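You operate a simulated robot arm through the tools that you are given. There is no shell and no other tool.

The job below is to be done with a simulated robot arm. You get a single attempt, and the scene is never put back.

TASK
Put things in order on the top of the grey table. At the end: the gold small plug stands where the blue brush stood; the red grease pump is on the orange saucer; the blue brush from the top of the grey table stands where the red grease pump stood; the grey plug stands on top of the brown flat slab; the red brush stands where the gold small plug stood; whatever was shut is shut again. Leave all else as you found it, and nothing knocked over. Set down upright: grease pump.
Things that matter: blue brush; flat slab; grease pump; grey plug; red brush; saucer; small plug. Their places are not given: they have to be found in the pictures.

It is judged by the outcome, as a careful person would: the job done as asked, and still so three seconds after it is handed in. It fails if anything else is knocked over, pushed out of place, dropped, spilled or broken.

THE ROBOT
A 6-joint arm with a two-finger gripper, fixed in place. Base frame: the origin is on the floor under the middle of its stand, x ahead of it, y to its left, z up; the work surface is at about z = 760. Readings come in mm, degrees, newtons and seconds.
With the tool pointing down near the work surface it reaches from about 300 to 680 mm from the base axis. Its first joint turns from -66.0 to 66.0 degrees. Payload 2.45 kg.
The TCP is the grasp point between the finger pads, 30 mm short of the fingertips. In the tool frame z runs along the fingers and y along their closing line. The gripper opens to 106 mm; its body begins 79 mm behind the TCP.
Orientation is that of the tool frame in the base frame, as a unit quaternion [x, y, z, w]. With the fingers straight down and closing along the base's y, the tool's x points along the base's -x, its y along +y and its z along -z.

THE INTERFACE
- The arm moves only by the tool arm_command. Its argument "increments" is text: rows parted by semicolons, each of 7 numbers parted by spaces: the shift along the tool's x, y, z in m, then the turn, a rotation vector about the tool's x, y, z in degrees, then the finger opening in m, from 0 to 0.106. In form: x y z rx ry rz jaw; .... A call has 1 to 20 rows; each row is the pose to reach, as a shift and turn from the pose commanded when the call began, along the tool's axes at that moment. A row lasts 0.2 s, in which the tool goes at most 50 mm and 8.6 degrees; a call with a longer step from one row to the next is refused whole, and so is a gripper value outside its range. Where a pose cannot be reached the arm comes as near as it can. A force on the tool above 40 N (or 10 N above the force at the start of the call, whichever is more), or a blocked arm, ends the call early, and 0.2 s more pass. The fingers move at their own pace (about 153 mm/s each) and stop on an object; they squeeze with about 37 N. The grip force told is the motor's: it shows also when the fingers shut on nothing. Time passes only in rows, and 0.2 s behind the last, so rows that repeat a pose let the fingers close. The reply holds the time, the measured pose of the TCP, the force on the tool along the base axes, the opening and the grip force, in the units named above and with some noise, with the torque about the TCP (base axes, N m) and any sound that the robot's microphone picked up.
- Cameras (640 x 400 px; columns grow to the right, rows downward): "scene" is fixed at [47.5, 416.3, 1389.3]; the picture's right is [-0.71, -0.71, 0.00], its down [-0.51, 0.51, -0.69] and it looks along [0.49, -0.49, -0.73] (base axes); focal length 337 px, centre (320, 200). "wrist" rides on the gripper at [76, -2, -106] in the tool frame; the picture's right is [0.02, 1.00, 0.00], its down [-0.78, 0.02, -0.62] and it looks along [-0.62, 0.01, 0.78] (tool axes); focal length 247 px, centre (320, 200).
- capture(camera): a new picture of that camera. It takes no simulated time.
- probe_pixels(camera, pixels): there is no depth. For up to 12 entries [column, row, z] of the newest picture of that camera ("zoom" is the newest enlarged one), the place [x, y] in the base frame at which the ray of that pixel passes the height z, good to about 2 mm, but the place of the scene camera against the robot may be out by one fixed shift of up to 18 mm in any direction. It takes no simulated time.
- close_up(camera, box): a new picture of the part [left, top, right, bottom] of that camera's present view, enlarged. It takes no simulated time.
- sign_off(): hands the job in; it is judged then, once.

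Open the gripper and draw the arm clear of the work before you hand the job in, unless the task says otherwise.

The tools are called after "Request:" by a JSON object that holds its "api" and its "payload". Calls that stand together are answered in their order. arm_command: Moves the arm, as the interface text tells. Its arguments: {"type":"object","properties":{"increments":{"type":"string"}},"required":["increments"]} The other tools are called the same way: capture (camera) takes a picture; probe_pixels (camera, pixels) gives the place at which the rays of pixels pass given heights; close_up (camera, box) takes an enlarged picture of a part of a camera's view; sign_off () hands the job in.

At the start:

```text
clock: 0.0
ee_pos: [419.9, -35.1, 1020.0]
ee_rot: [0.0, 1.0, 0.0, 0.0]
wrist_force: [-0.1, -0.1, -0.1]
ft_torque: [0.02, -0.01, -0.02]
grip_width: 106.0
gripper_force: 0.1
```

scene: 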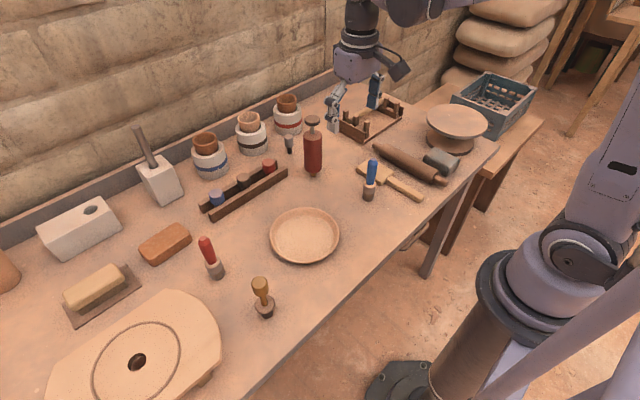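
wrist: 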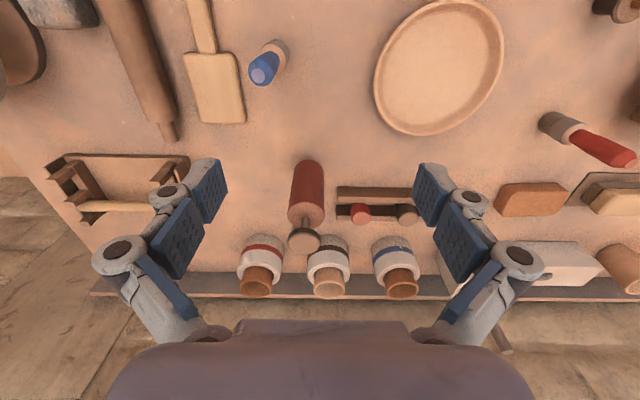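

I see the table with a red grease pump near (313,148), blue brush near (370,180), red brush near (211,258), gold plug near (263,297), and saucer near (305,235). I'll take enlarged pictures to identify everything properly.

Request:
{"api": "close_up", "payload": {"camera": "scene", "box": [180, 80, 340, 180]}}

Request:
{"api": "close_up", "payload": {"camera": "scene", "box": [320, 60, 520, 220]}}

Request:
{"api": "close_up", "payload": {"camera": "scene", "box": [0, 120, 220, 400]}}

Request:
{"api": "close_up", "payload": {"camera": "scene", "box": [180, 180, 420, 340]}}

Request:
{"api": "close_up", "payload": {"camera": "wrist", "box": [200, 100, 440, 320]}}

```text
4.00 times, centred on (260, 130) of scene
```

zoom: 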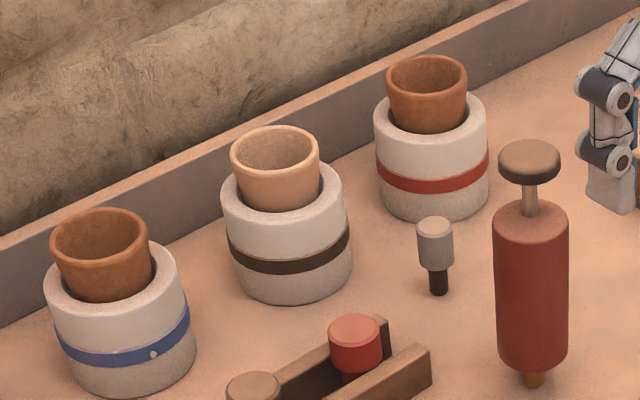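

```text
2.50 times, centred on (420, 140) of scene
```

zoom: 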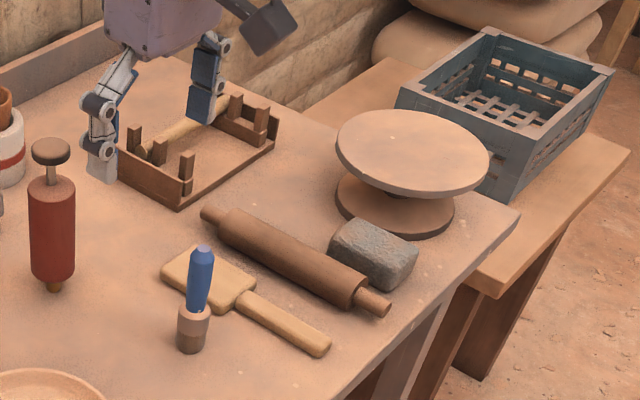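

```text
1.43 times, centred on (110, 260) of scene
```

zoom: 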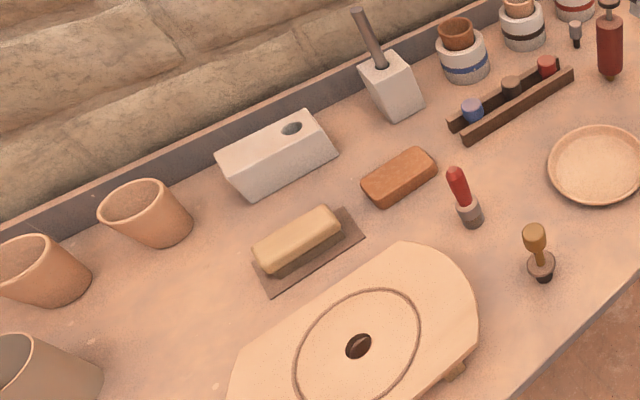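

```text
2.50 times, centred on (300, 260) of scene
```

zoom: 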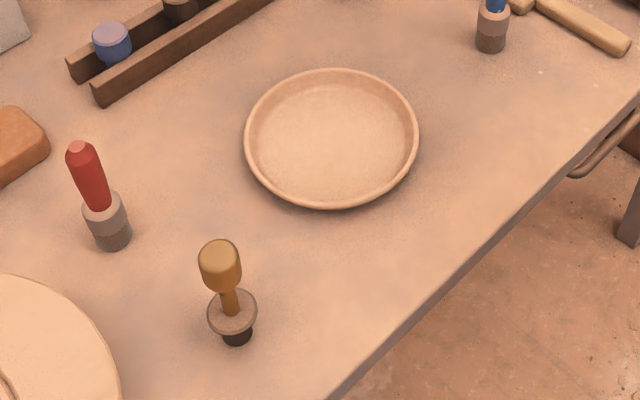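

```text
1.82 times, centred on (320, 210) of wrist
```

zoom: 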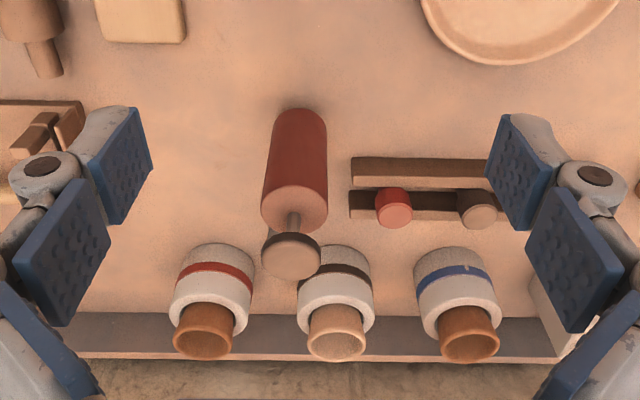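

I need finer views to name the objects: the small grey thing at (289,145), the brick-like block at (165,243), the block on a plate at (100,290), and what looks like a handle at the table edge (428,215).

Request:
{"api": "close_up", "payload": {"camera": "scene", "box": [40, 200, 200, 330]}}

Request:
{"api": "close_up", "payload": {"camera": "scene", "box": [380, 180, 500, 290]}}

Request:
{"api": "close_up", "payload": {"camera": "scene", "box": [270, 110, 350, 190]}}

Request:
{"api": "close_up", "payload": {"camera": "scene", "box": [190, 150, 300, 220]}}

Request:
{"api": "close_up", "payload": {"camera": "scene", "box": [430, 60, 560, 160]}}

Request:
{"api": "close_up", "payload": {"camera": "scene", "box": [320, 80, 420, 150]}}

Request:
{"api": "close_up", "payload": {"camera": "scene", "box": [0, 230, 120, 400]}}

Request:
{"api": "close_up", "payload": {"camera": "scene", "box": [180, 220, 300, 330]}}

```text
3.08 times, centred on (120, 265) of scene
```

zoom: 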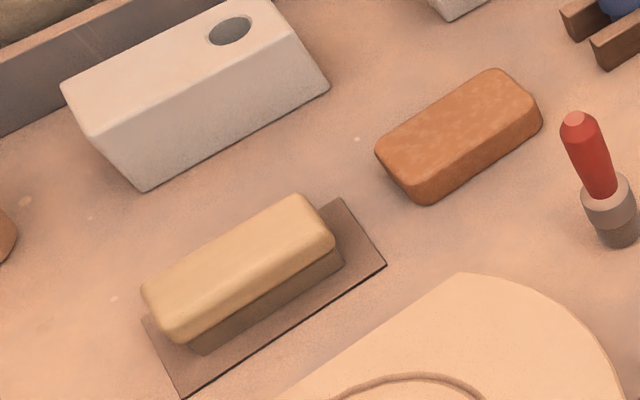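

```text
3.64 times, centred on (440, 235) of scene
```

zoom: 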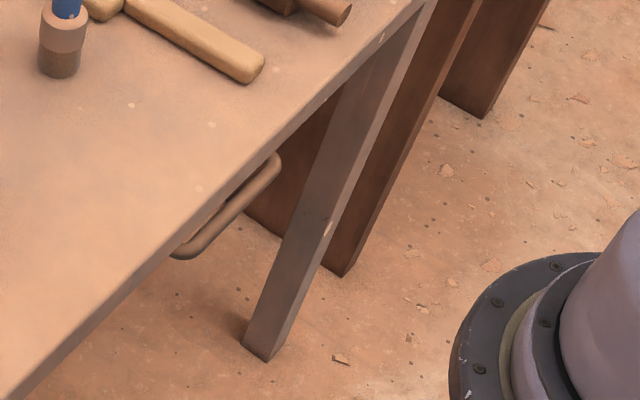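

```text
5.00 times, centred on (310, 150) of scene
```

zoom: 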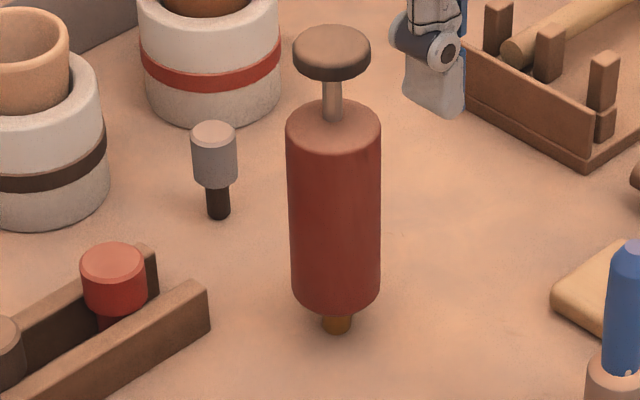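

```text
5.71 times, centred on (245, 185) of scene
```

zoom: 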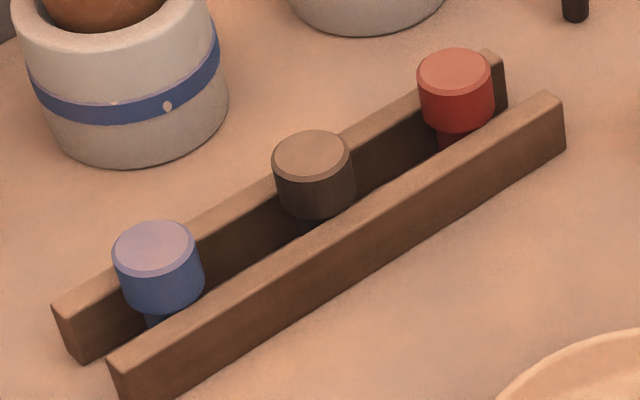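

```text
4.00 times, centred on (495, 110) of scene
```

zoom: 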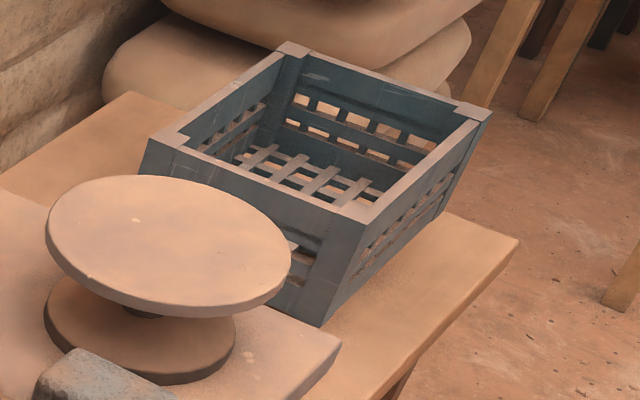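

```text
5.71 times, centred on (370, 115) of scene
```

zoom: 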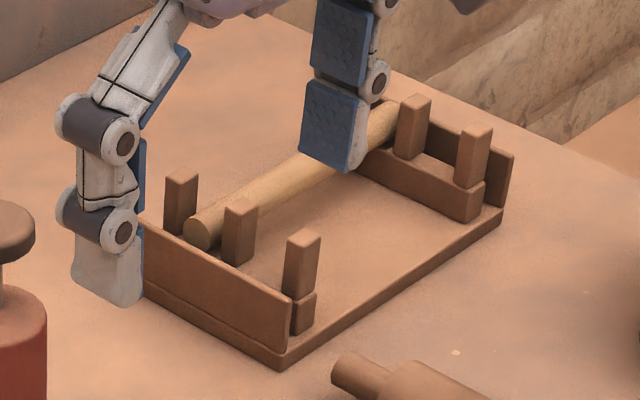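

```text
2.35 times, centred on (60, 315) of scene
```

zoom: 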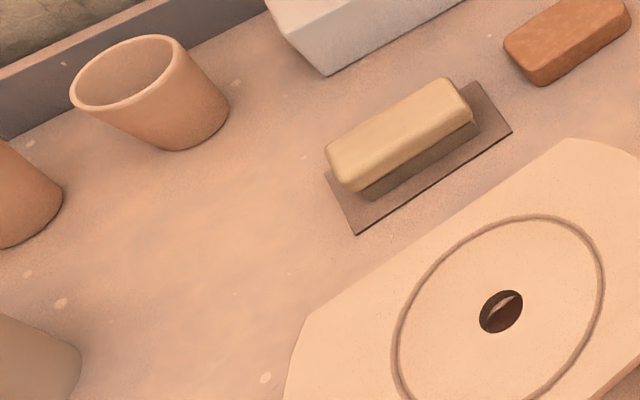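

```text
3.64 times, centred on (240, 275) of scene
```

zoom: 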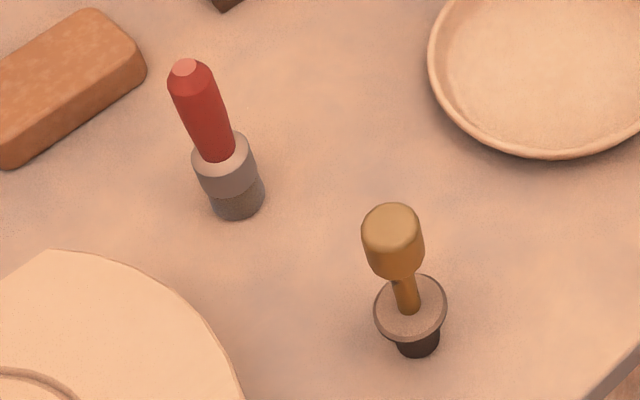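

The table has a drawer handle at about (424,215), and the small grey head-and-stem plug stands at (289,145). Next I probe base points of the objects in both cameras to locate them and measure the scene-camera shift.

Request:
{"api": "probe_pixels", "payload": {"camera": "scene", "pixels": [[313, 174, 760], [289, 152, 760], [368, 197, 760], [216, 273, 760], [265, 314, 760], [305, 236, 765], [165, 243, 790], [424, 215, 700], [400, 235, 700], [450, 205, 700], [263, 297, 780], [289, 137, 790]]}}

Request:
{"api": "probe_pixels", "payload": {"camera": "wrist", "pixels": [[310, 165, 760], [278, 50, 760], [550, 122, 760], [612, 5, 760], [440, 68, 765], [534, 198, 790], [304, 240, 900]]}}

```text
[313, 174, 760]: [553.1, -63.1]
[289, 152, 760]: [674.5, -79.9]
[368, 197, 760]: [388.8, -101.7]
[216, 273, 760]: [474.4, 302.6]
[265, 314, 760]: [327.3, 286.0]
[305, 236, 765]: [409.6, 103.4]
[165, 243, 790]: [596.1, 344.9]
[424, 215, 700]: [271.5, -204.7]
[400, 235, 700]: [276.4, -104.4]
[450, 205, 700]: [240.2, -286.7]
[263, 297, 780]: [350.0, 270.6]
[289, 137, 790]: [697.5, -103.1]
```

```text
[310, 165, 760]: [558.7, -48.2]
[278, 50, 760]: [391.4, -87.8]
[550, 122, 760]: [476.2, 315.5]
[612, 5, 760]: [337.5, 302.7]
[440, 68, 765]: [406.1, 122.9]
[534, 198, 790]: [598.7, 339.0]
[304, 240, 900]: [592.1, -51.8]
```

The scene camera reads about 14 mm low in y relative to the wrist camera. I move the gripper high over the left part of the table to inspect the brick-like block, red brush and gold plug with the wrist camera.

Request:
{"api": "arm_command", "payload": {"increments": "0 0.04 -0.01 0 0 0 0.106; 0.005 0.085 -0.02 0 0 0 0.106; 0.01 0.13 -0.03 0 0 0 0.106; 0.015 0.175 -0.03 0 0 0 0.106; 0.02 0.22 -0.03 0 0 0 0.106; 0.02 0.265 -0.03 0 0 0 0.106; 0.02 0.30 -0.03 0 0 0 0.106; 0.02 0.30 -0.03 0 0 0 0.106"}}

Request:
{"api": "capture", "payload": {"camera": "wrist"}}

Request:
{"api": "capture", "payload": {"camera": "scene"}}

```text
clock: 1.8
ee_pos: [401.3, 266.6, 1049.9]
ee_rot: [0.0, 1.0, 0.0, 0.0]
wrist_force: [0.6, -0.3, 0.4]
ft_torque: [0.01, -0.01, -0.01]
grip_width: 106.0
gripper_force: 0.2
```

```text
taken
```

wrist: 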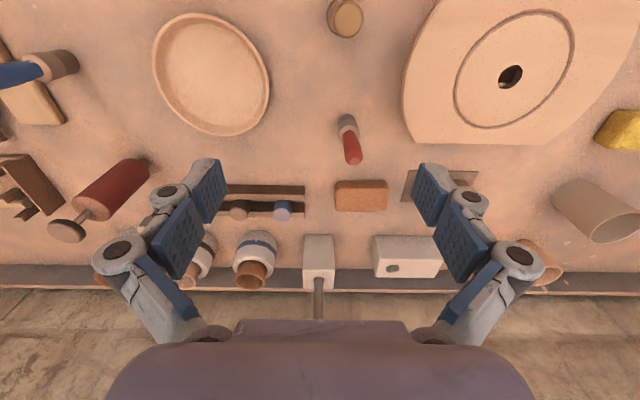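

```text
taken
```

scene: 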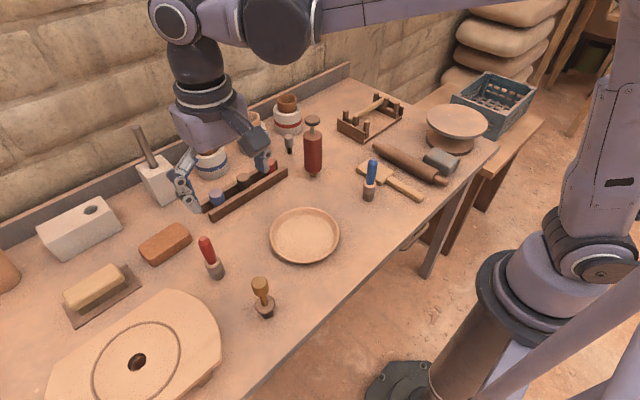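

The wrist view shows the brick block at (361,196), red brush (349,140), gold plug (345,15). I take enlarged views of these.

Request:
{"api": "close_up", "payload": {"camera": "wrist", "box": [300, 100, 500, 230]}}

Request:
{"api": "close_up", "payload": {"camera": "wrist", "box": [290, 0, 410, 75]}}

Request:
{"api": "close_up", "payload": {"camera": "wrist", "box": [180, 150, 330, 300]}}

Request:
{"api": "close_up", "payload": {"camera": "wrist", "box": [0, 30, 180, 250]}}

Request:
{"api": "probe_pixels", "payload": {"camera": "wrist", "pixels": [[361, 187, 790], [336, 182, 790], [387, 182, 790], [345, 122, 760], [344, 30, 760], [345, 15, 820], [352, 160, 860], [211, 75, 765], [361, 196, 780]]}}

```text
3.08 times, centred on (400, 165) of wrist
```

zoom: 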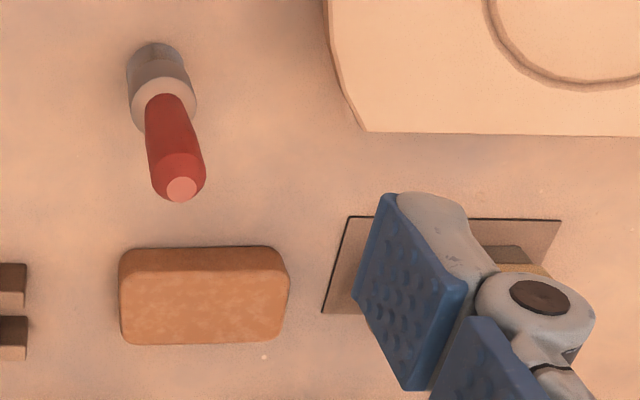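

```text
5.33 times, centred on (350, 38) of wrist
```

zoom: 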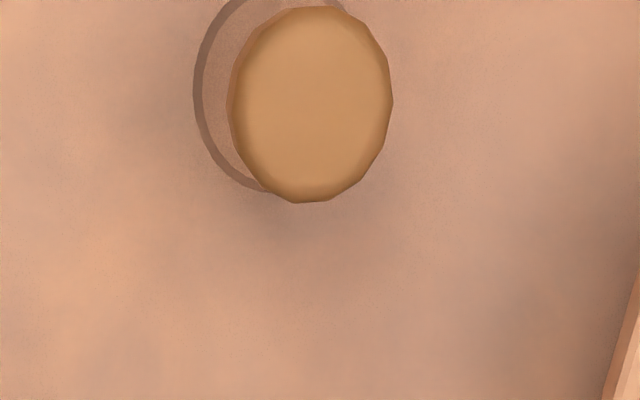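

```text
2.67 times, centred on (255, 225) of wrist
```

zoom: 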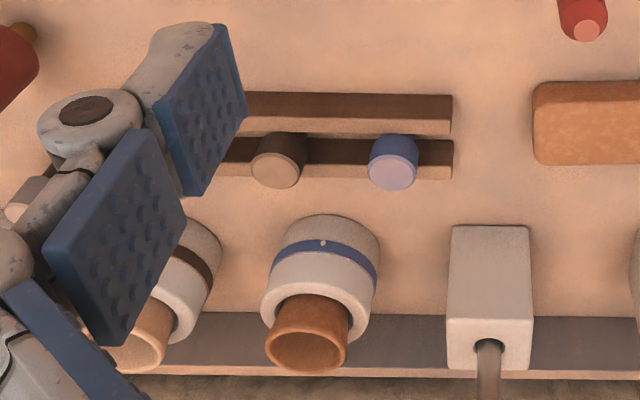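

```text
1.82 times, centred on (90, 140) of wrist
```

zoom: 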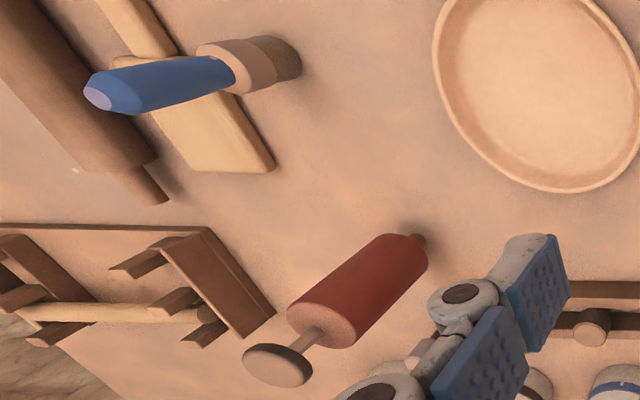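

```text
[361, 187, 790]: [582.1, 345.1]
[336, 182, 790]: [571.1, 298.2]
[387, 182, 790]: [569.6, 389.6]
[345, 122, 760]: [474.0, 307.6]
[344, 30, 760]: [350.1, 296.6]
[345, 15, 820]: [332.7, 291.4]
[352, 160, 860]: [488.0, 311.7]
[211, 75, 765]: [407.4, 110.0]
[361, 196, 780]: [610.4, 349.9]
```

The brick-like block looks like the only candidate for the "brown flat slab". I probe its edges in both cameras at several heights to find its height and extents, along with the far-row objects.

Request:
{"api": "probe_pixels", "payload": {"camera": "wrist", "pixels": [[361, 180, 760], [361, 188, 785], [361, 188, 795], [361, 211, 785], [361, 211, 795], [335, 195, 790], [389, 195, 790]]}}

Request:
{"api": "close_up", "payload": {"camera": "scene", "box": [130, 210, 200, 275]}}

```text
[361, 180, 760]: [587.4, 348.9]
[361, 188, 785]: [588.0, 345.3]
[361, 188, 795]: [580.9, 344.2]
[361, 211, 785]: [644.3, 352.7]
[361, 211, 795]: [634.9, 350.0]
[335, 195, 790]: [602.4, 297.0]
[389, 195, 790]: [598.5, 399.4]
```

```text
6.15 times, centred on (165, 242) of scene
```

zoom: 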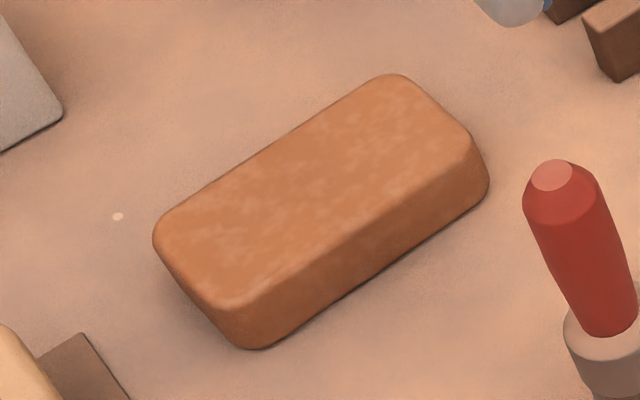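

The brick is roughly 100×50 mm, centred near (612,348), height about 25 mm, so it is far out in reach. Next I move lower towards the gold plug at (337,300) to measure it and the red brush accurately before anything is moved.

Request:
{"api": "arm_command", "payload": {"increments": "0.035 0.008 0.017 0 0 0 0.106; 0.07 0.016 0.034 0 0 0 0.106; 0.1 0.023 0.05 0 0 0 0.106; 0.1 0.023 0.05 0 0 0 0.106; 0.1 0.023 0.05 0 0 0 0.106"}}

Request:
{"api": "capture", "payload": {"camera": "wrist"}}

```text
clock: 3.0
ee_pos: [300.3, 286.9, 999.2]
ee_rot: [0.0, 1.0, -0.001, 0.001]
wrist_force: [-0.2, -0.1, -0.1]
ft_torque: [0.03, -0.01, 0.0]
grip_width: 106.1
gripper_force: 0.0
```

```text
taken
```

wrist: 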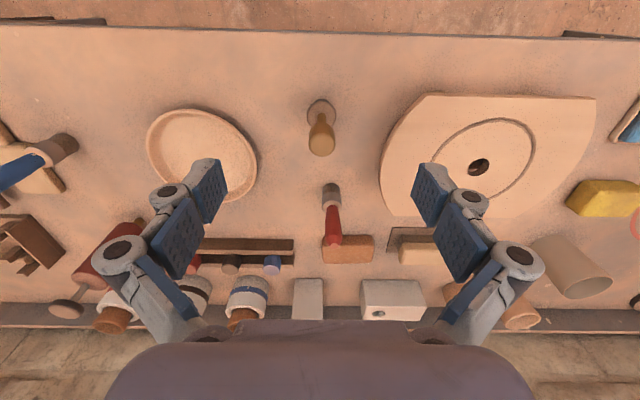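

A blue item appears at the right edge (632,125) and a reddish ring at (636,230). I zoom in there and on the gold plug and red brush.

Request:
{"api": "close_up", "payload": {"camera": "wrist", "box": [540, 80, 640, 260]}}

Request:
{"api": "close_up", "payload": {"camera": "wrist", "box": [280, 90, 380, 270]}}

Request:
{"api": "close_up", "payload": {"camera": "wrist", "box": [130, 90, 270, 220]}}

Request:
{"api": "close_up", "payload": {"camera": "wrist", "box": [0, 90, 150, 320]}}

```text
2.22 times, centred on (590, 170) of wrist
```

zoom: 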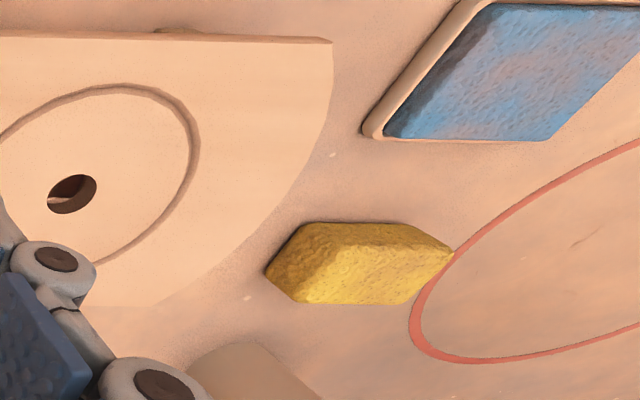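

```text
2.22 times, centred on (330, 180) of wrist
```

zoom: 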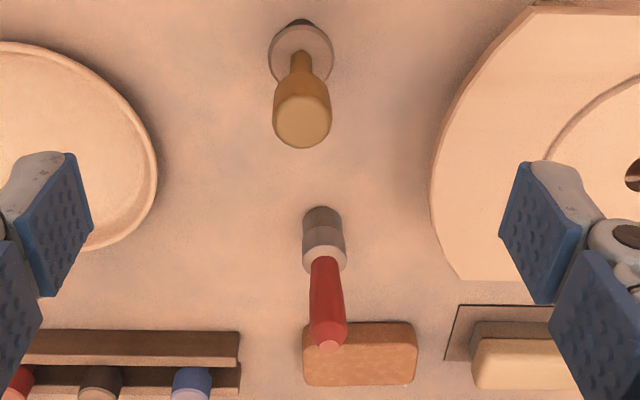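

```text
3.08 times, centred on (200, 155) of wrist
```

zoom: 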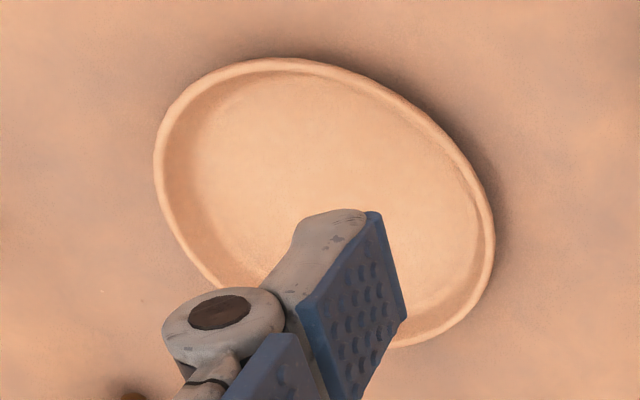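

```text
1.74 times, centred on (75, 205) of wrist
```

zoom: 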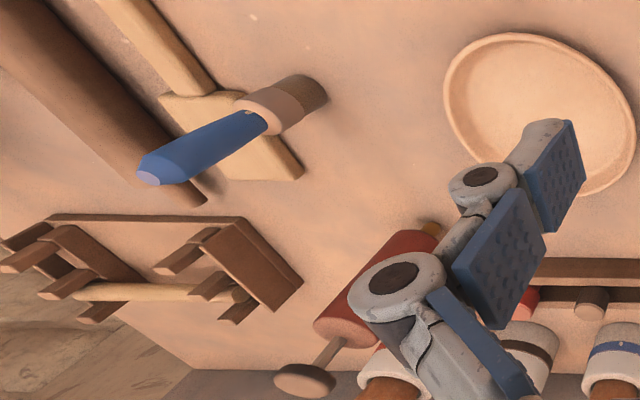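

The blue item at the far left is just a mat, so the only blue brush on the tabletop is near (391,-88); the gold plug is at about (336,289), top z≈872, and red brush at (476,308), top ≈885. I move over to the right to look at the blue brush and pump closely.

Request:
{"api": "arm_command", "payload": {"increments": "-0.006 -0.045 0 0 0 0 0.106; -0.012 -0.09 0 0 0 0 0.106; -0.018 -0.135 0 0 0 0 0.106; -0.024 -0.18 0 0 0 0 0.106; -0.03 -0.225 0 0 0 0 0.106; -0.035 -0.27 0 0 0 0 0.106; -0.04 -0.315 0 0 0 0 0.106; -0.04 -0.35 0 0 0 0 0.106; -0.04 -0.35 0 0 0 0 0.106; -0.04 -0.35 0 0 0 0 0.106"}}

Request:
{"api": "capture", "payload": {"camera": "wrist"}}

Request:
{"api": "capture", "payload": {"camera": "scene"}}

```text
clock: 5.2
ee_pos: [340.7, -63.8, 1000.2]
ee_rot: [0.0, 1.0, 0.001, 0.0]
wrist_force: [0.1, -1.1, -0.3]
ft_torque: [0.01, 0.02, 0.0]
grip_width: 105.9
gripper_force: 0.0
```

```text
taken
```

wrist: 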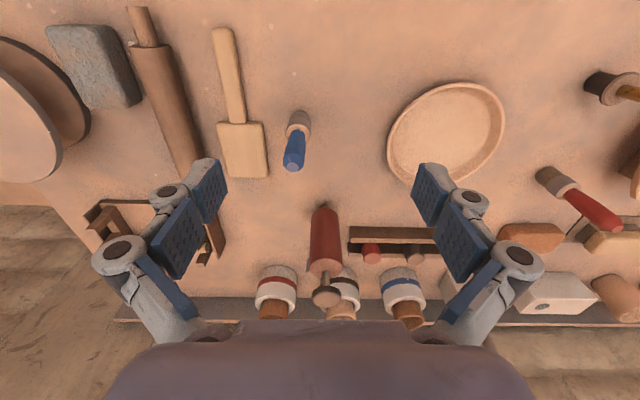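

```text
taken
```

scene: 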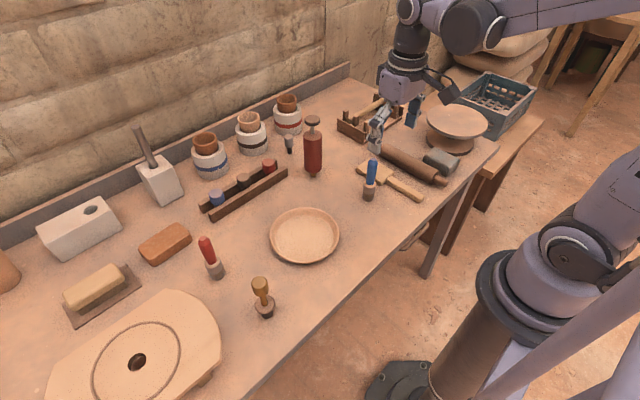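

Request:
{"api": "close_up", "payload": {"camera": "wrist", "box": [210, 90, 370, 190]}}

Request:
{"api": "close_up", "payload": {"camera": "wrist", "box": [370, 70, 530, 190]}}

Request:
{"api": "close_up", "payload": {"camera": "wrist", "box": [260, 190, 440, 320]}}

```text
4.00 times, centred on (290, 140) of wrist
```

zoom: 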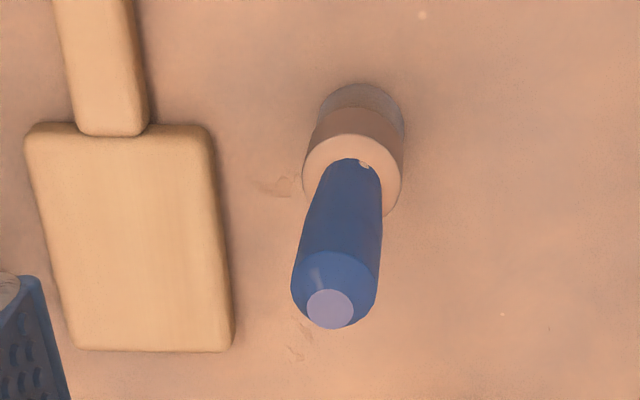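

```text
3.33 times, centred on (450, 130) of wrist
```

zoom: 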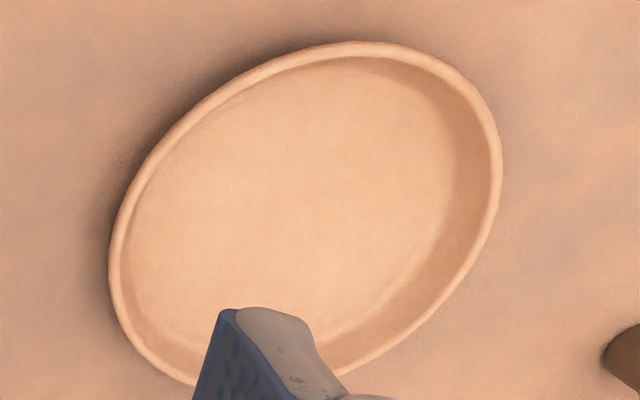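

```text
3.08 times, centred on (350, 255) of wrist
```

zoom: 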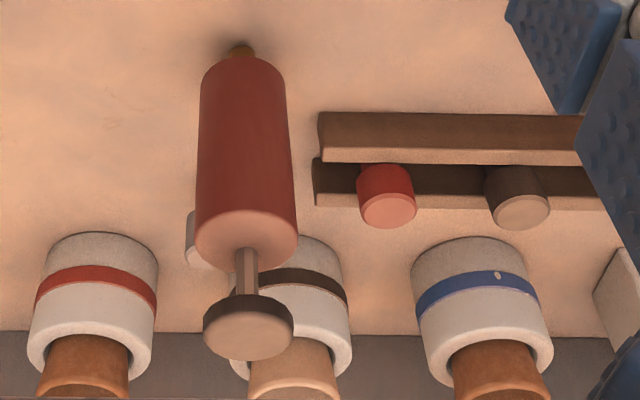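

From the wrist zooms: blue brush foot near edge (300.5,111), handle tip (292.5,167); pump nozzle foot (324.7,205), knob top centre (326.6,299); saucer rim spans (387,151)–(505,119) and top (462,83). I probe those.

Request:
{"api": "probe_pixels", "payload": {"camera": "wrist", "pixels": [[300.5, 111.3, 760], [292.5, 167, 880], [292.5, 167, 890], [324.7, 205, 760], [326.6, 299, 930], [326.6, 299, 936], [387, 151, 780], [504.7, 119.5, 780], [462, 82.6, 780], [426, 185.6, 780], [445.8, 134, 765]]}}

Request:
{"api": "close_up", "payload": {"camera": "scene", "box": [340, 140, 440, 215]}}

Request:
{"api": "close_up", "payload": {"camera": "scene", "box": [255, 195, 355, 275]}}

Request:
{"api": "probe_pixels", "payload": {"camera": "scene", "pixels": [[270, 236, 780], [340, 236, 780], [305, 207, 780], [305, 264, 780], [312, 120, 934], [283, 172, 790], [200, 207, 790], [288, 127, 760], [252, 147, 760], [276, 165, 800]]}}

```text
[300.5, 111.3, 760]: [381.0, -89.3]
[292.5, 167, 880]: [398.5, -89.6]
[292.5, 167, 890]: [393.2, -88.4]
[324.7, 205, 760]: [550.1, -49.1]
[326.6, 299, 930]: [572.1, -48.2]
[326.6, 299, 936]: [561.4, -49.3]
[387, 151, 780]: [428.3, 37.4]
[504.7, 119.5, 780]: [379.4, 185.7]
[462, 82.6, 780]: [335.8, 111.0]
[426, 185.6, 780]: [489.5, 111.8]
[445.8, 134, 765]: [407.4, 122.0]
```

```text
5.33 times, centred on (390, 178) of scene
```

zoom: 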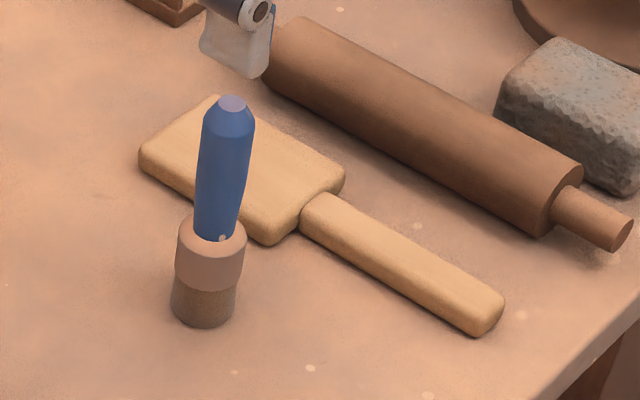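

```text
5.00 times, centred on (305, 235) of scene
```

zoom: 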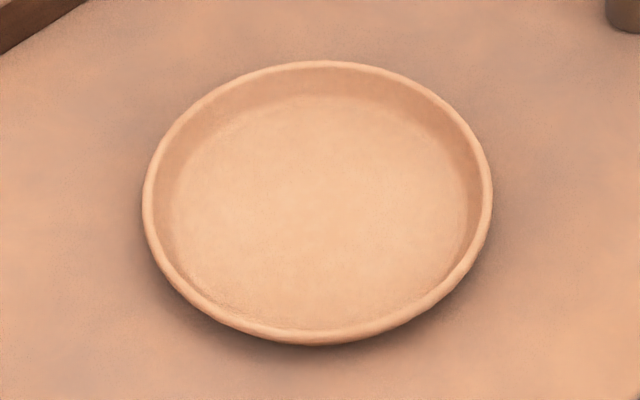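

```text
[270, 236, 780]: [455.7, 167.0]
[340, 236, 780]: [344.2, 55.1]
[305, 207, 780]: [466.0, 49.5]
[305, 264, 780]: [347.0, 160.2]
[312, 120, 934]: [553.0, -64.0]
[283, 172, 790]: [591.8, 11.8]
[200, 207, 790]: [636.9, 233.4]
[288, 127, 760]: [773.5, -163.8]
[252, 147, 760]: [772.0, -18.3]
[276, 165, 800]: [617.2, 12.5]
```

Estimates: pump at (557,-49), top ≈936, body z≈773–892; blue brush at (395.5,-89), top ≈885. I move over the pump at z=1000 (fingertips 970, above the knob) and check alignment.

Request:
{"api": "arm_command", "payload": {"increments": "-0.043 0.003 0 0 0 0 0.106; -0.086 0.006 0 0 0 0 0.106; -0.129 0.009 0 0 0 0 0.106; -0.172 0.012 0 0 0 0 0.106; -0.217 0.013 0 0 0 0 0.106; -0.217 0.013 0 0 0 0 0.106; -0.217 0.013 0 0 0 0 0.106"}}

Request:
{"api": "capture", "payload": {"camera": "wrist"}}

Request:
{"api": "capture", "payload": {"camera": "scene"}}

```text
clock: 6.8
ee_pos: [556.5, -49.3, 998.9]
ee_rot: [0.0, 1.0, -0.001, -0.001]
wrist_force: [0.1, -0.4, -0.1]
ft_torque: [0.0, 0.0, 0.0]
grip_width: 106.2
gripper_force: 0.1
```

```text
taken
```

wrist: 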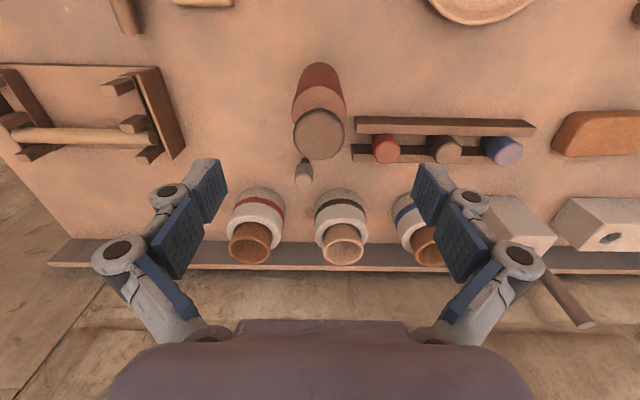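

```text
taken
```

scene: 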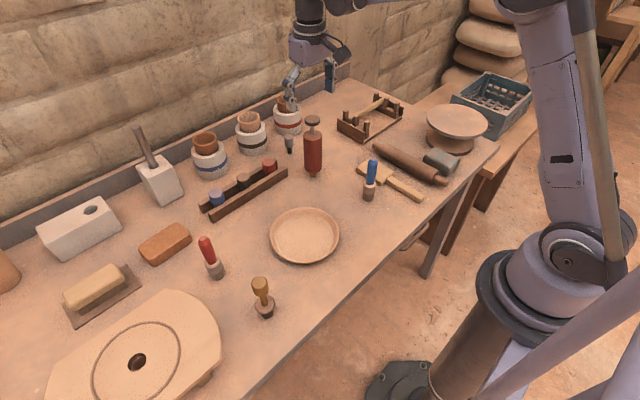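

The pump's knob is at about (319,134) and the grey plug is now visible at (303,172). I zoom in and probe to refine both.

Request:
{"api": "close_up", "payload": {"camera": "wrist", "box": [250, 50, 410, 200]}}

Request:
{"api": "probe_pixels", "payload": {"camera": "wrist", "pixels": [[319, 134, 936], [319, 72, 775], [304, 159, 760], [302.5, 178, 815], [249, 240, 840], [342, 240, 840], [249, 205, 790], [430, 235, 840]]}}

```text
2.67 times, centred on (330, 125) of wrist
```

zoom: 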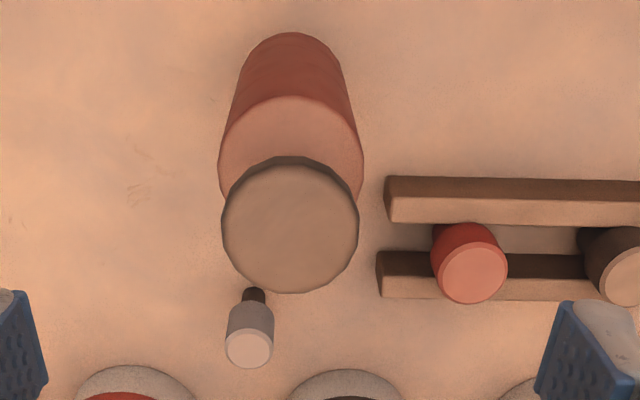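

```text
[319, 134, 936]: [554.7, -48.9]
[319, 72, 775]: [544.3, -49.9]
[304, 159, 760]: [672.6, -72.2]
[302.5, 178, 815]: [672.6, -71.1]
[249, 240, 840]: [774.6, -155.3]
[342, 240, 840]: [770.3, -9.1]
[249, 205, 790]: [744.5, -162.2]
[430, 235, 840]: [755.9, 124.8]
```

Pump refined at (556,-49) and grey plug at about (678,-72) with head top ≈815. I descend vertically around the pump body to TCP z=866 with the jaws open.

Request:
{"api": "arm_command", "payload": {"increments": "0.001 0 0.035 0 0 0 0.106; 0.001 0 0.07 0 0 0 0.106; 0.001 0 0.105 0 0 0 0.106; 0.001 0 0.134 0 0 0 0.106; 0.001 0 0.134 0 0 0 0.106; 0.001 0 0.134 0 0 0 0.106"}}

Request:
{"api": "capture", "payload": {"camera": "wrist"}}

Request:
{"api": "capture", "payload": {"camera": "scene"}}

```text
clock: 8.2
ee_pos: [555.8, -49.3, 865.2]
ee_rot: [0.0, 1.0, 0.0, 0.0]
wrist_force: [0.3, -0.8, -0.2]
ft_torque: [0.01, 0.03, 0.01]
grip_width: 105.9
gripper_force: 0.0
```

```text
taken
```

wrist: 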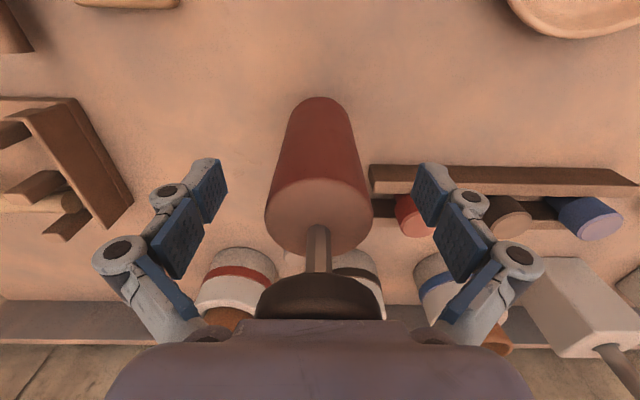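

```text
taken
```

scene: 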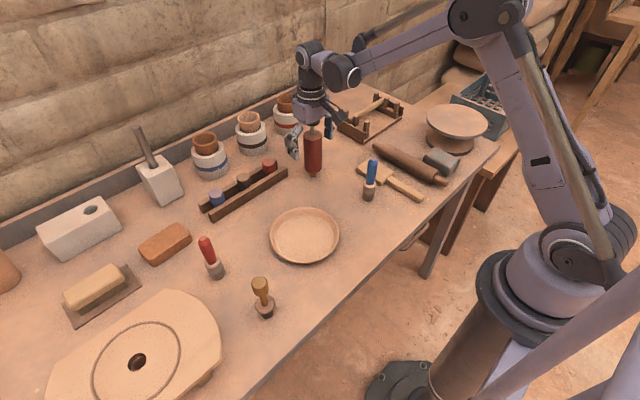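

The pump is centred between the jaws with no force reading. I close the gripper on its body.

Request:
{"api": "arm_command", "payload": {"increments": "0 0 0 0 0 0 0.08; 0 0 0 0 0 0 0.06; 0 0 0 0 0 0 0.04; 0 0 0 0 0 0 0.03; 0 0 0 0 0 0 0.03"}}

Request:
{"api": "capture", "payload": {"camera": "wrist"}}

```text
clock: 9.4
ee_pos: [556.5, -49.0, 866.3]
ee_rot: [0.0, 1.0, 0.0, 0.0]
wrist_force: [0.4, -0.3, 7.8]
ft_torque: [-0.03, 0.03, 0.02]
grip_width: 47.2
gripper_force: 37.0
```

```text
taken
```

wrist: 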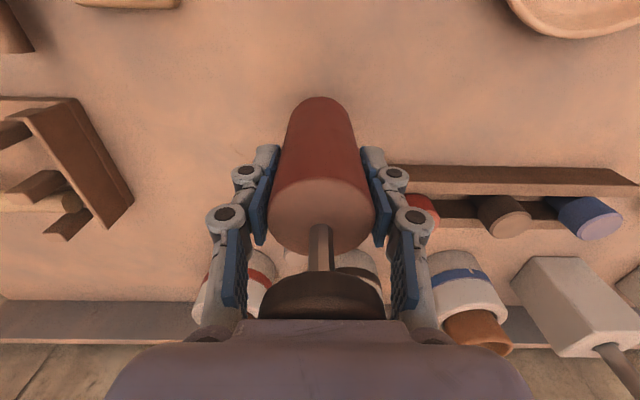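

Gripped at 47 mm with 37 N. I lift it straight up 90 mm and check it hangs upright.

Request:
{"api": "arm_command", "payload": {"increments": "0 0 -0.015 0 0 0 0.03; 0 0 -0.04 0 0 0 0.03; 0 0 -0.065 0 0 0 0.03; 0 0 -0.09 0 0 0 0.03; 0 0 -0.09 0 0 0 0.03; 0 0 -0.09 0 0 0 0.03"}}

Request:
{"api": "capture", "payload": {"camera": "wrist"}}

Request:
{"api": "capture", "payload": {"camera": "scene"}}

```text
clock: 10.8
ee_pos: [557.6, -49.5, 956.4]
ee_rot: [0.0, 1.0, 0.001, 0.0]
wrist_force: [0.0, 0.4, -2.9]
ft_torque: [-0.01, -0.03, -0.01]
grip_width: 46.8
gripper_force: 37.4
```

```text
taken
```

wrist: 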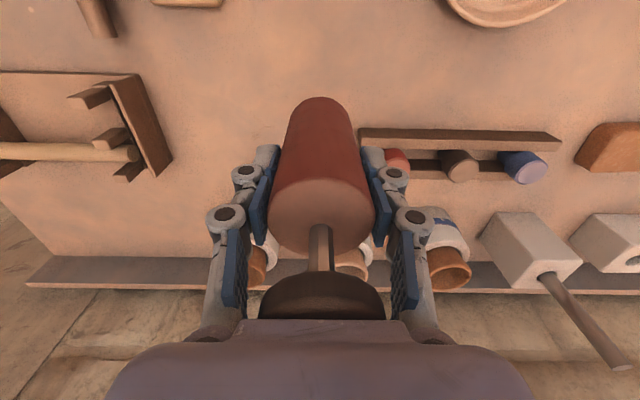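

```text
taken
```

scene: 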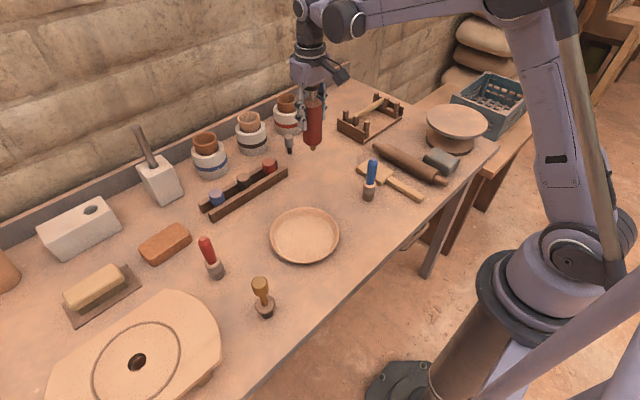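

The pump hangs upright, weight about 3 N. I carry it towards the saucer centre at about (411,115), staying at this height.

Request:
{"api": "arm_command", "payload": {"increments": "0.015 0.017 0 0 0 0 0.03; 0.04 0.045 0 0 0 0 0.03; 0.065 0.073 0 0 0 0 0.03; 0.09 0.101 0 0 0 0 0.03; 0.115 0.129 0 0 0 0 0.03; 0.135 0.152 0 0 0 0 0.03; 0.145 0.164 0 0 0 0 0.03; 0.145 0.164 0 0 0 0 0.03; 0.145 0.164 0 0 0 0 0.03"}}

Request:
{"api": "capture", "payload": {"camera": "wrist"}}

Request:
{"api": "capture", "payload": {"camera": "scene"}}

```text
clock: 12.8
ee_pos: [411.3, 115.1, 956.7]
ee_rot: [0.0, 1.0, 0.0, 0.0]
wrist_force: [0.3, 0.0, -3.8]
ft_torque: [0.02, -0.03, -0.01]
grip_width: 47.0
gripper_force: 36.6
```

```text
taken
```

wrist: 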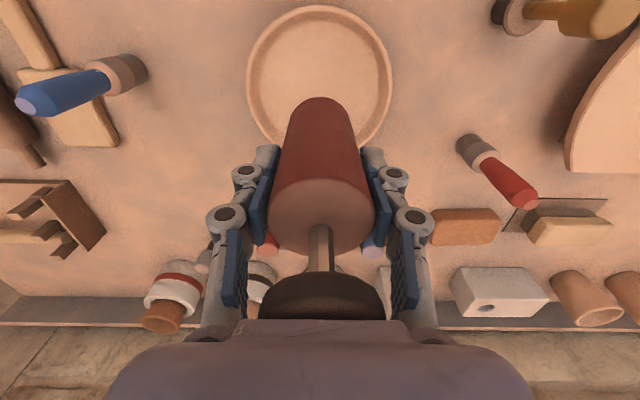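

```text
taken
```

scene: 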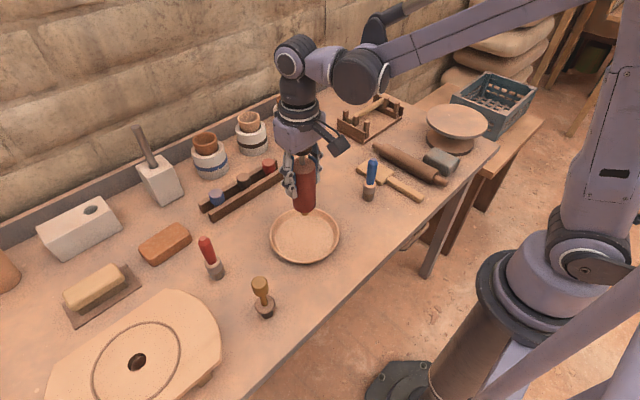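

The saucer rim spans columns 246–394 with its near edge at row 5, giving a centre of about (413,113); the pump is right above it. I lower 70 mm first.

Request:
{"api": "arm_command", "payload": {"increments": "-0.001 -0.001 0.02 0 0 0 0.03; -0.001 -0.001 0.045 0 0 0 0.03; -0.001 -0.001 0.065 0 0 0 0.03; -0.001 -0.001 0.072 0 0 0 0.03; -0.001 -0.001 0.072 0 0 0 0.03"}}

Request:
{"api": "capture", "payload": {"camera": "scene"}}

Request:
{"api": "close_up", "payload": {"camera": "scene", "box": [255, 160, 355, 275]}}

```text
clock: 14.0
ee_pos: [413.4, 112.7, 884.2]
ee_rot: [0.0, 1.0, 0.0, 0.0]
wrist_force: [-0.4, -0.8, -4.2]
ft_torque: [-0.05, -0.05, 0.01]
grip_width: 47.0
gripper_force: 36.8
```

```text
taken
```

scene: 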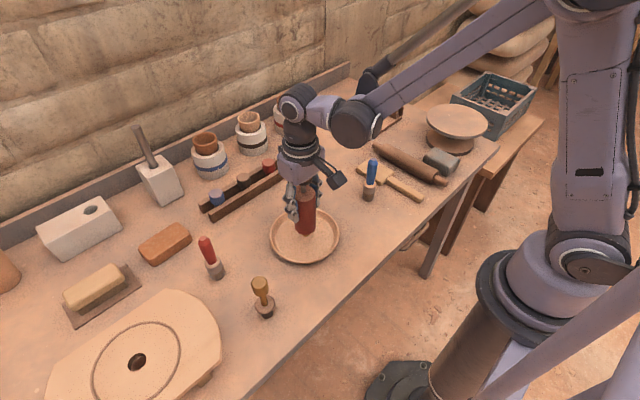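

```text
3.48 times, centred on (305, 218) of scene
```

zoom: 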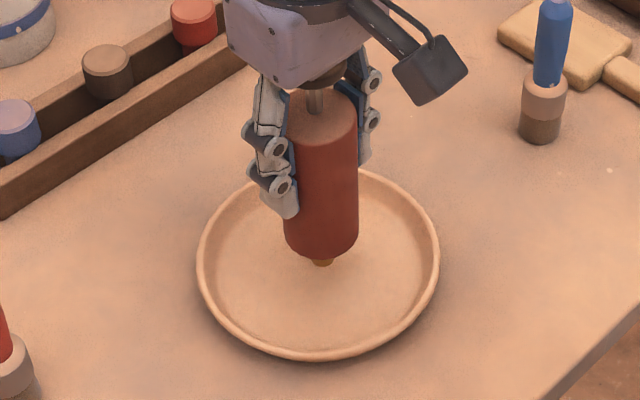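

The nozzle is still hovering roughly 10–15 mm over the saucer floor. I lower in small steps while watching the force.

Request:
{"api": "arm_command", "payload": {"increments": "0 0 0.003 0 0 0 0.03; 0 0 0.006 0 0 0 0.03; 0 0 0.008 0 0 0 0.03; 0 0 0.008 0 0 0 0.03"}}

```text
clock: 15.0
ee_pos: [413.4, 115.4, 875.4]
ee_rot: [-0.001, 1.0, 0.001, 0.0]
wrist_force: [-0.2, 0.6, -3.6]
ft_torque: [0.02, 0.03, 0.02]
grip_width: 47.0
gripper_force: 37.4
```

No contact yet (−3.6 N is just the weight). I go on in 2 mm steps.

Request:
{"api": "arm_command", "payload": {"increments": "0 0 0.001 0 0 0 0.03; 0 0 0.002 0 0 0 0.03; 0 0 0.002 0 0 0 0.03"}}

Request:
{"api": "arm_command", "payload": {"increments": "0 0 0.001 0 0 0 0.03; 0 0 0.002 0 0 0 0.03; 0 0 0.002 0 0 0 0.03"}}

```text
clock: 15.8
ee_pos: [413.3, 114.2, 873.9]
ee_rot: [0.0, 1.0, 0.0, 0.0]
wrist_force: [0.1, -1.0, -3.7]
ft_torque: [0.0, 0.0, 0.0]
grip_width: 46.8
gripper_force: 37.3
```

```text
clock: 16.6
ee_pos: [412.3, 113.4, 872.0]
ee_rot: [0.0, 1.0, 0.001, -0.001]
wrist_force: [-0.6, -0.2, -3.7]
ft_torque: [-0.01, -0.05, 0.02]
grip_width: 47.0
gripper_force: 36.8
```

Nozzle bottom should be at about 766 now; still no contact. I continue at 1–2 mm.

Request:
{"api": "arm_command", "payload": {"increments": "0 0 0.001 0 0 0 0.03; 0 0 0.001 0 0 0 0.03"}}

Request:
{"api": "arm_command", "payload": {"increments": "0 0 0.001 0 0 0 0.03; 0 0 0.001 0 0 0 0.03"}}

```text
clock: 17.2
ee_pos: [413.0, 114.6, 872.2]
ee_rot: [0.0, 1.0, 0.0, 0.0]
wrist_force: [-0.2, 0.4, 26.2]
ft_torque: [-0.02, 0.08, -0.03]
grip_width: 47.0
gripper_force: 37.1
```

```text
clock: 17.8
ee_pos: [412.6, 114.6, 869.4]
ee_rot: [0.0, 1.0, 0.0, 0.0]
wrist_force: [-1.2, -0.2, 27.3]
ft_torque: [0.01, 0.1, 0.0]
grip_width: 47.0
gripper_force: 36.8
```

Contact on the saucer floor is clear (26–27 N). I back off 1 mm to relieve the pressure before release.

Request:
{"api": "arm_command", "payload": {"increments": "0 0 -0.0008 0 0 0 0.03; 0 0 -0.0008 0 0 0 0.03"}}

Request:
{"api": "capture", "payload": {"camera": "wrist"}}

Request:
{"api": "close_up", "payload": {"camera": "scene", "box": [255, 160, 355, 275]}}

```text
clock: 18.4
ee_pos: [413.1, 113.3, 870.2]
ee_rot: [0.0, 1.0, 0.0, 0.0]
wrist_force: [0.4, -0.4, -1.1]
ft_torque: [-0.02, 0.03, 0.03]
grip_width: 46.8
gripper_force: 37.1
```

```text
taken
```

wrist: 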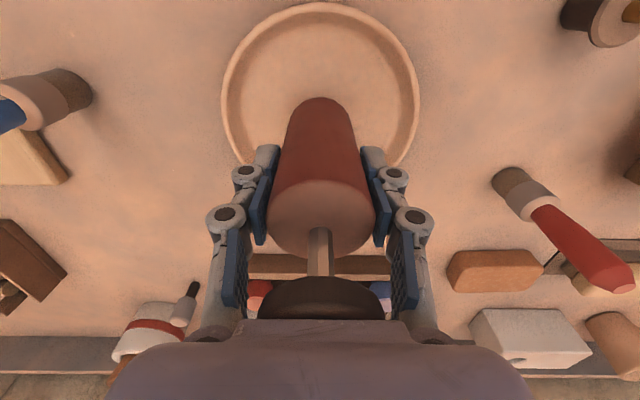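

```text
3.48 times, centred on (305, 218) of scene
```

zoom: 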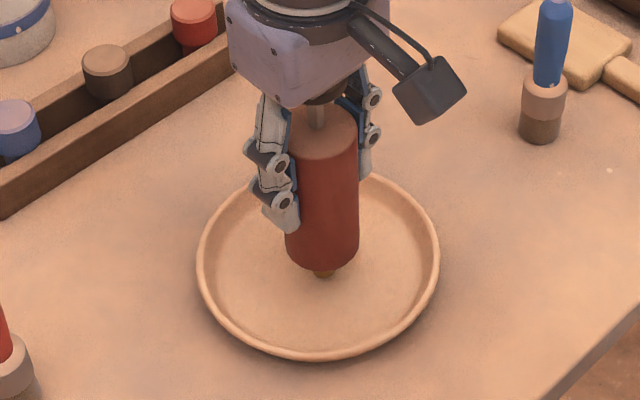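

Pump rests on the saucer, nearly unloaded (−1 N). I open the jaws gradually.

Request:
{"api": "arm_command", "payload": {"increments": "0 0 0 0 0 0 0.049; 0 0 0 0 0 0 0.053; 0 0 0 0 0 0 0.06; 0 0 0 0 0 0 0.08; 0 0 0 0 0 0 0.106; 0 0 0 0 0 0 0.106"}}

Request:
{"api": "capture", "payload": {"camera": "wrist"}}

Request:
{"api": "close_up", "payload": {"camera": "scene", "box": [255, 160, 355, 275]}}

```text
clock: 19.8
ee_pos: [413.1, 114.1, 870.0]
ee_rot: [0.0, 1.0, 0.0, 0.0]
wrist_force: [-0.2, -0.1, 0.8]
ft_torque: [0.01, -0.02, 0.03]
grip_width: 105.9
gripper_force: 0.0
```

```text
taken
```

wrist: 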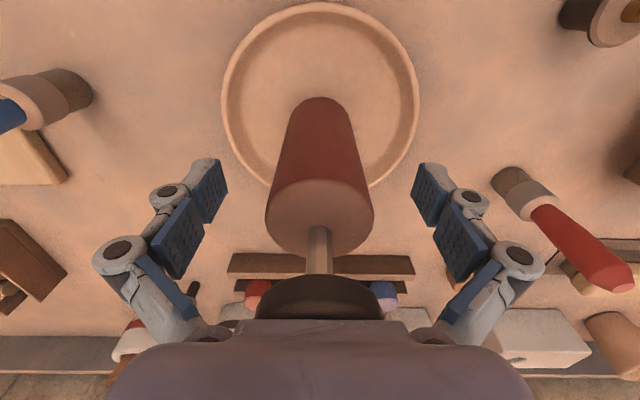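

```text
3.48 times, centred on (305, 218) of scene
```

zoom: 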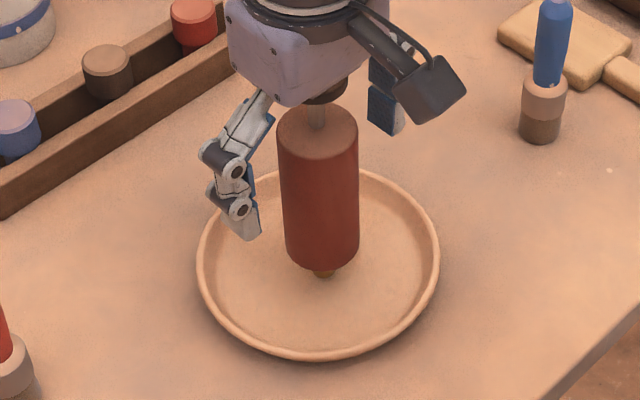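

The pump stands upright on its own. I retreat straight up to z≈1010, well clear of the knob.

Request:
{"api": "arm_command", "payload": {"increments": "0 0 -0.015 0 0 0 0.106; 0 0 -0.04 0 0 0 0.106; 0 0 -0.08 0 0 0 0.106; 0 0 -0.12 0 0 0 0.106; 0 0 -0.14 0 0 0 0.106; 0 0 -0.14 0 0 0 0.106"}}

Request:
{"api": "capture", "payload": {"camera": "wrist"}}

Request:
{"api": "capture", "payload": {"camera": "scene"}}

```text
clock: 21.2
ee_pos: [412.1, 113.2, 1011.7]
ee_rot: [0.0, 1.0, 0.0, 0.0]
wrist_force: [0.2, -0.3, -0.1]
ft_torque: [0.01, -0.01, -0.02]
grip_width: 106.0
gripper_force: 0.0
```

```text
taken
```

wrist: 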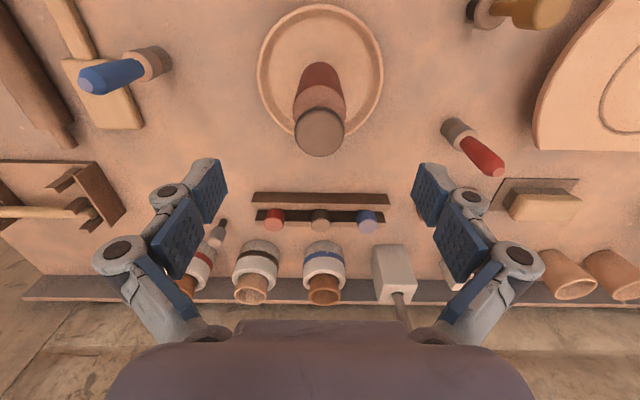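

```text
taken
```

scene: 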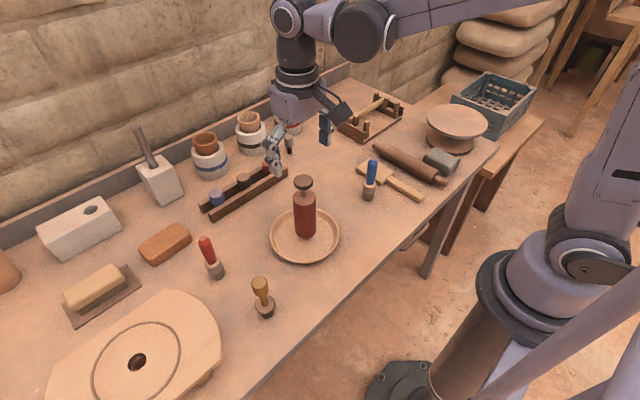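

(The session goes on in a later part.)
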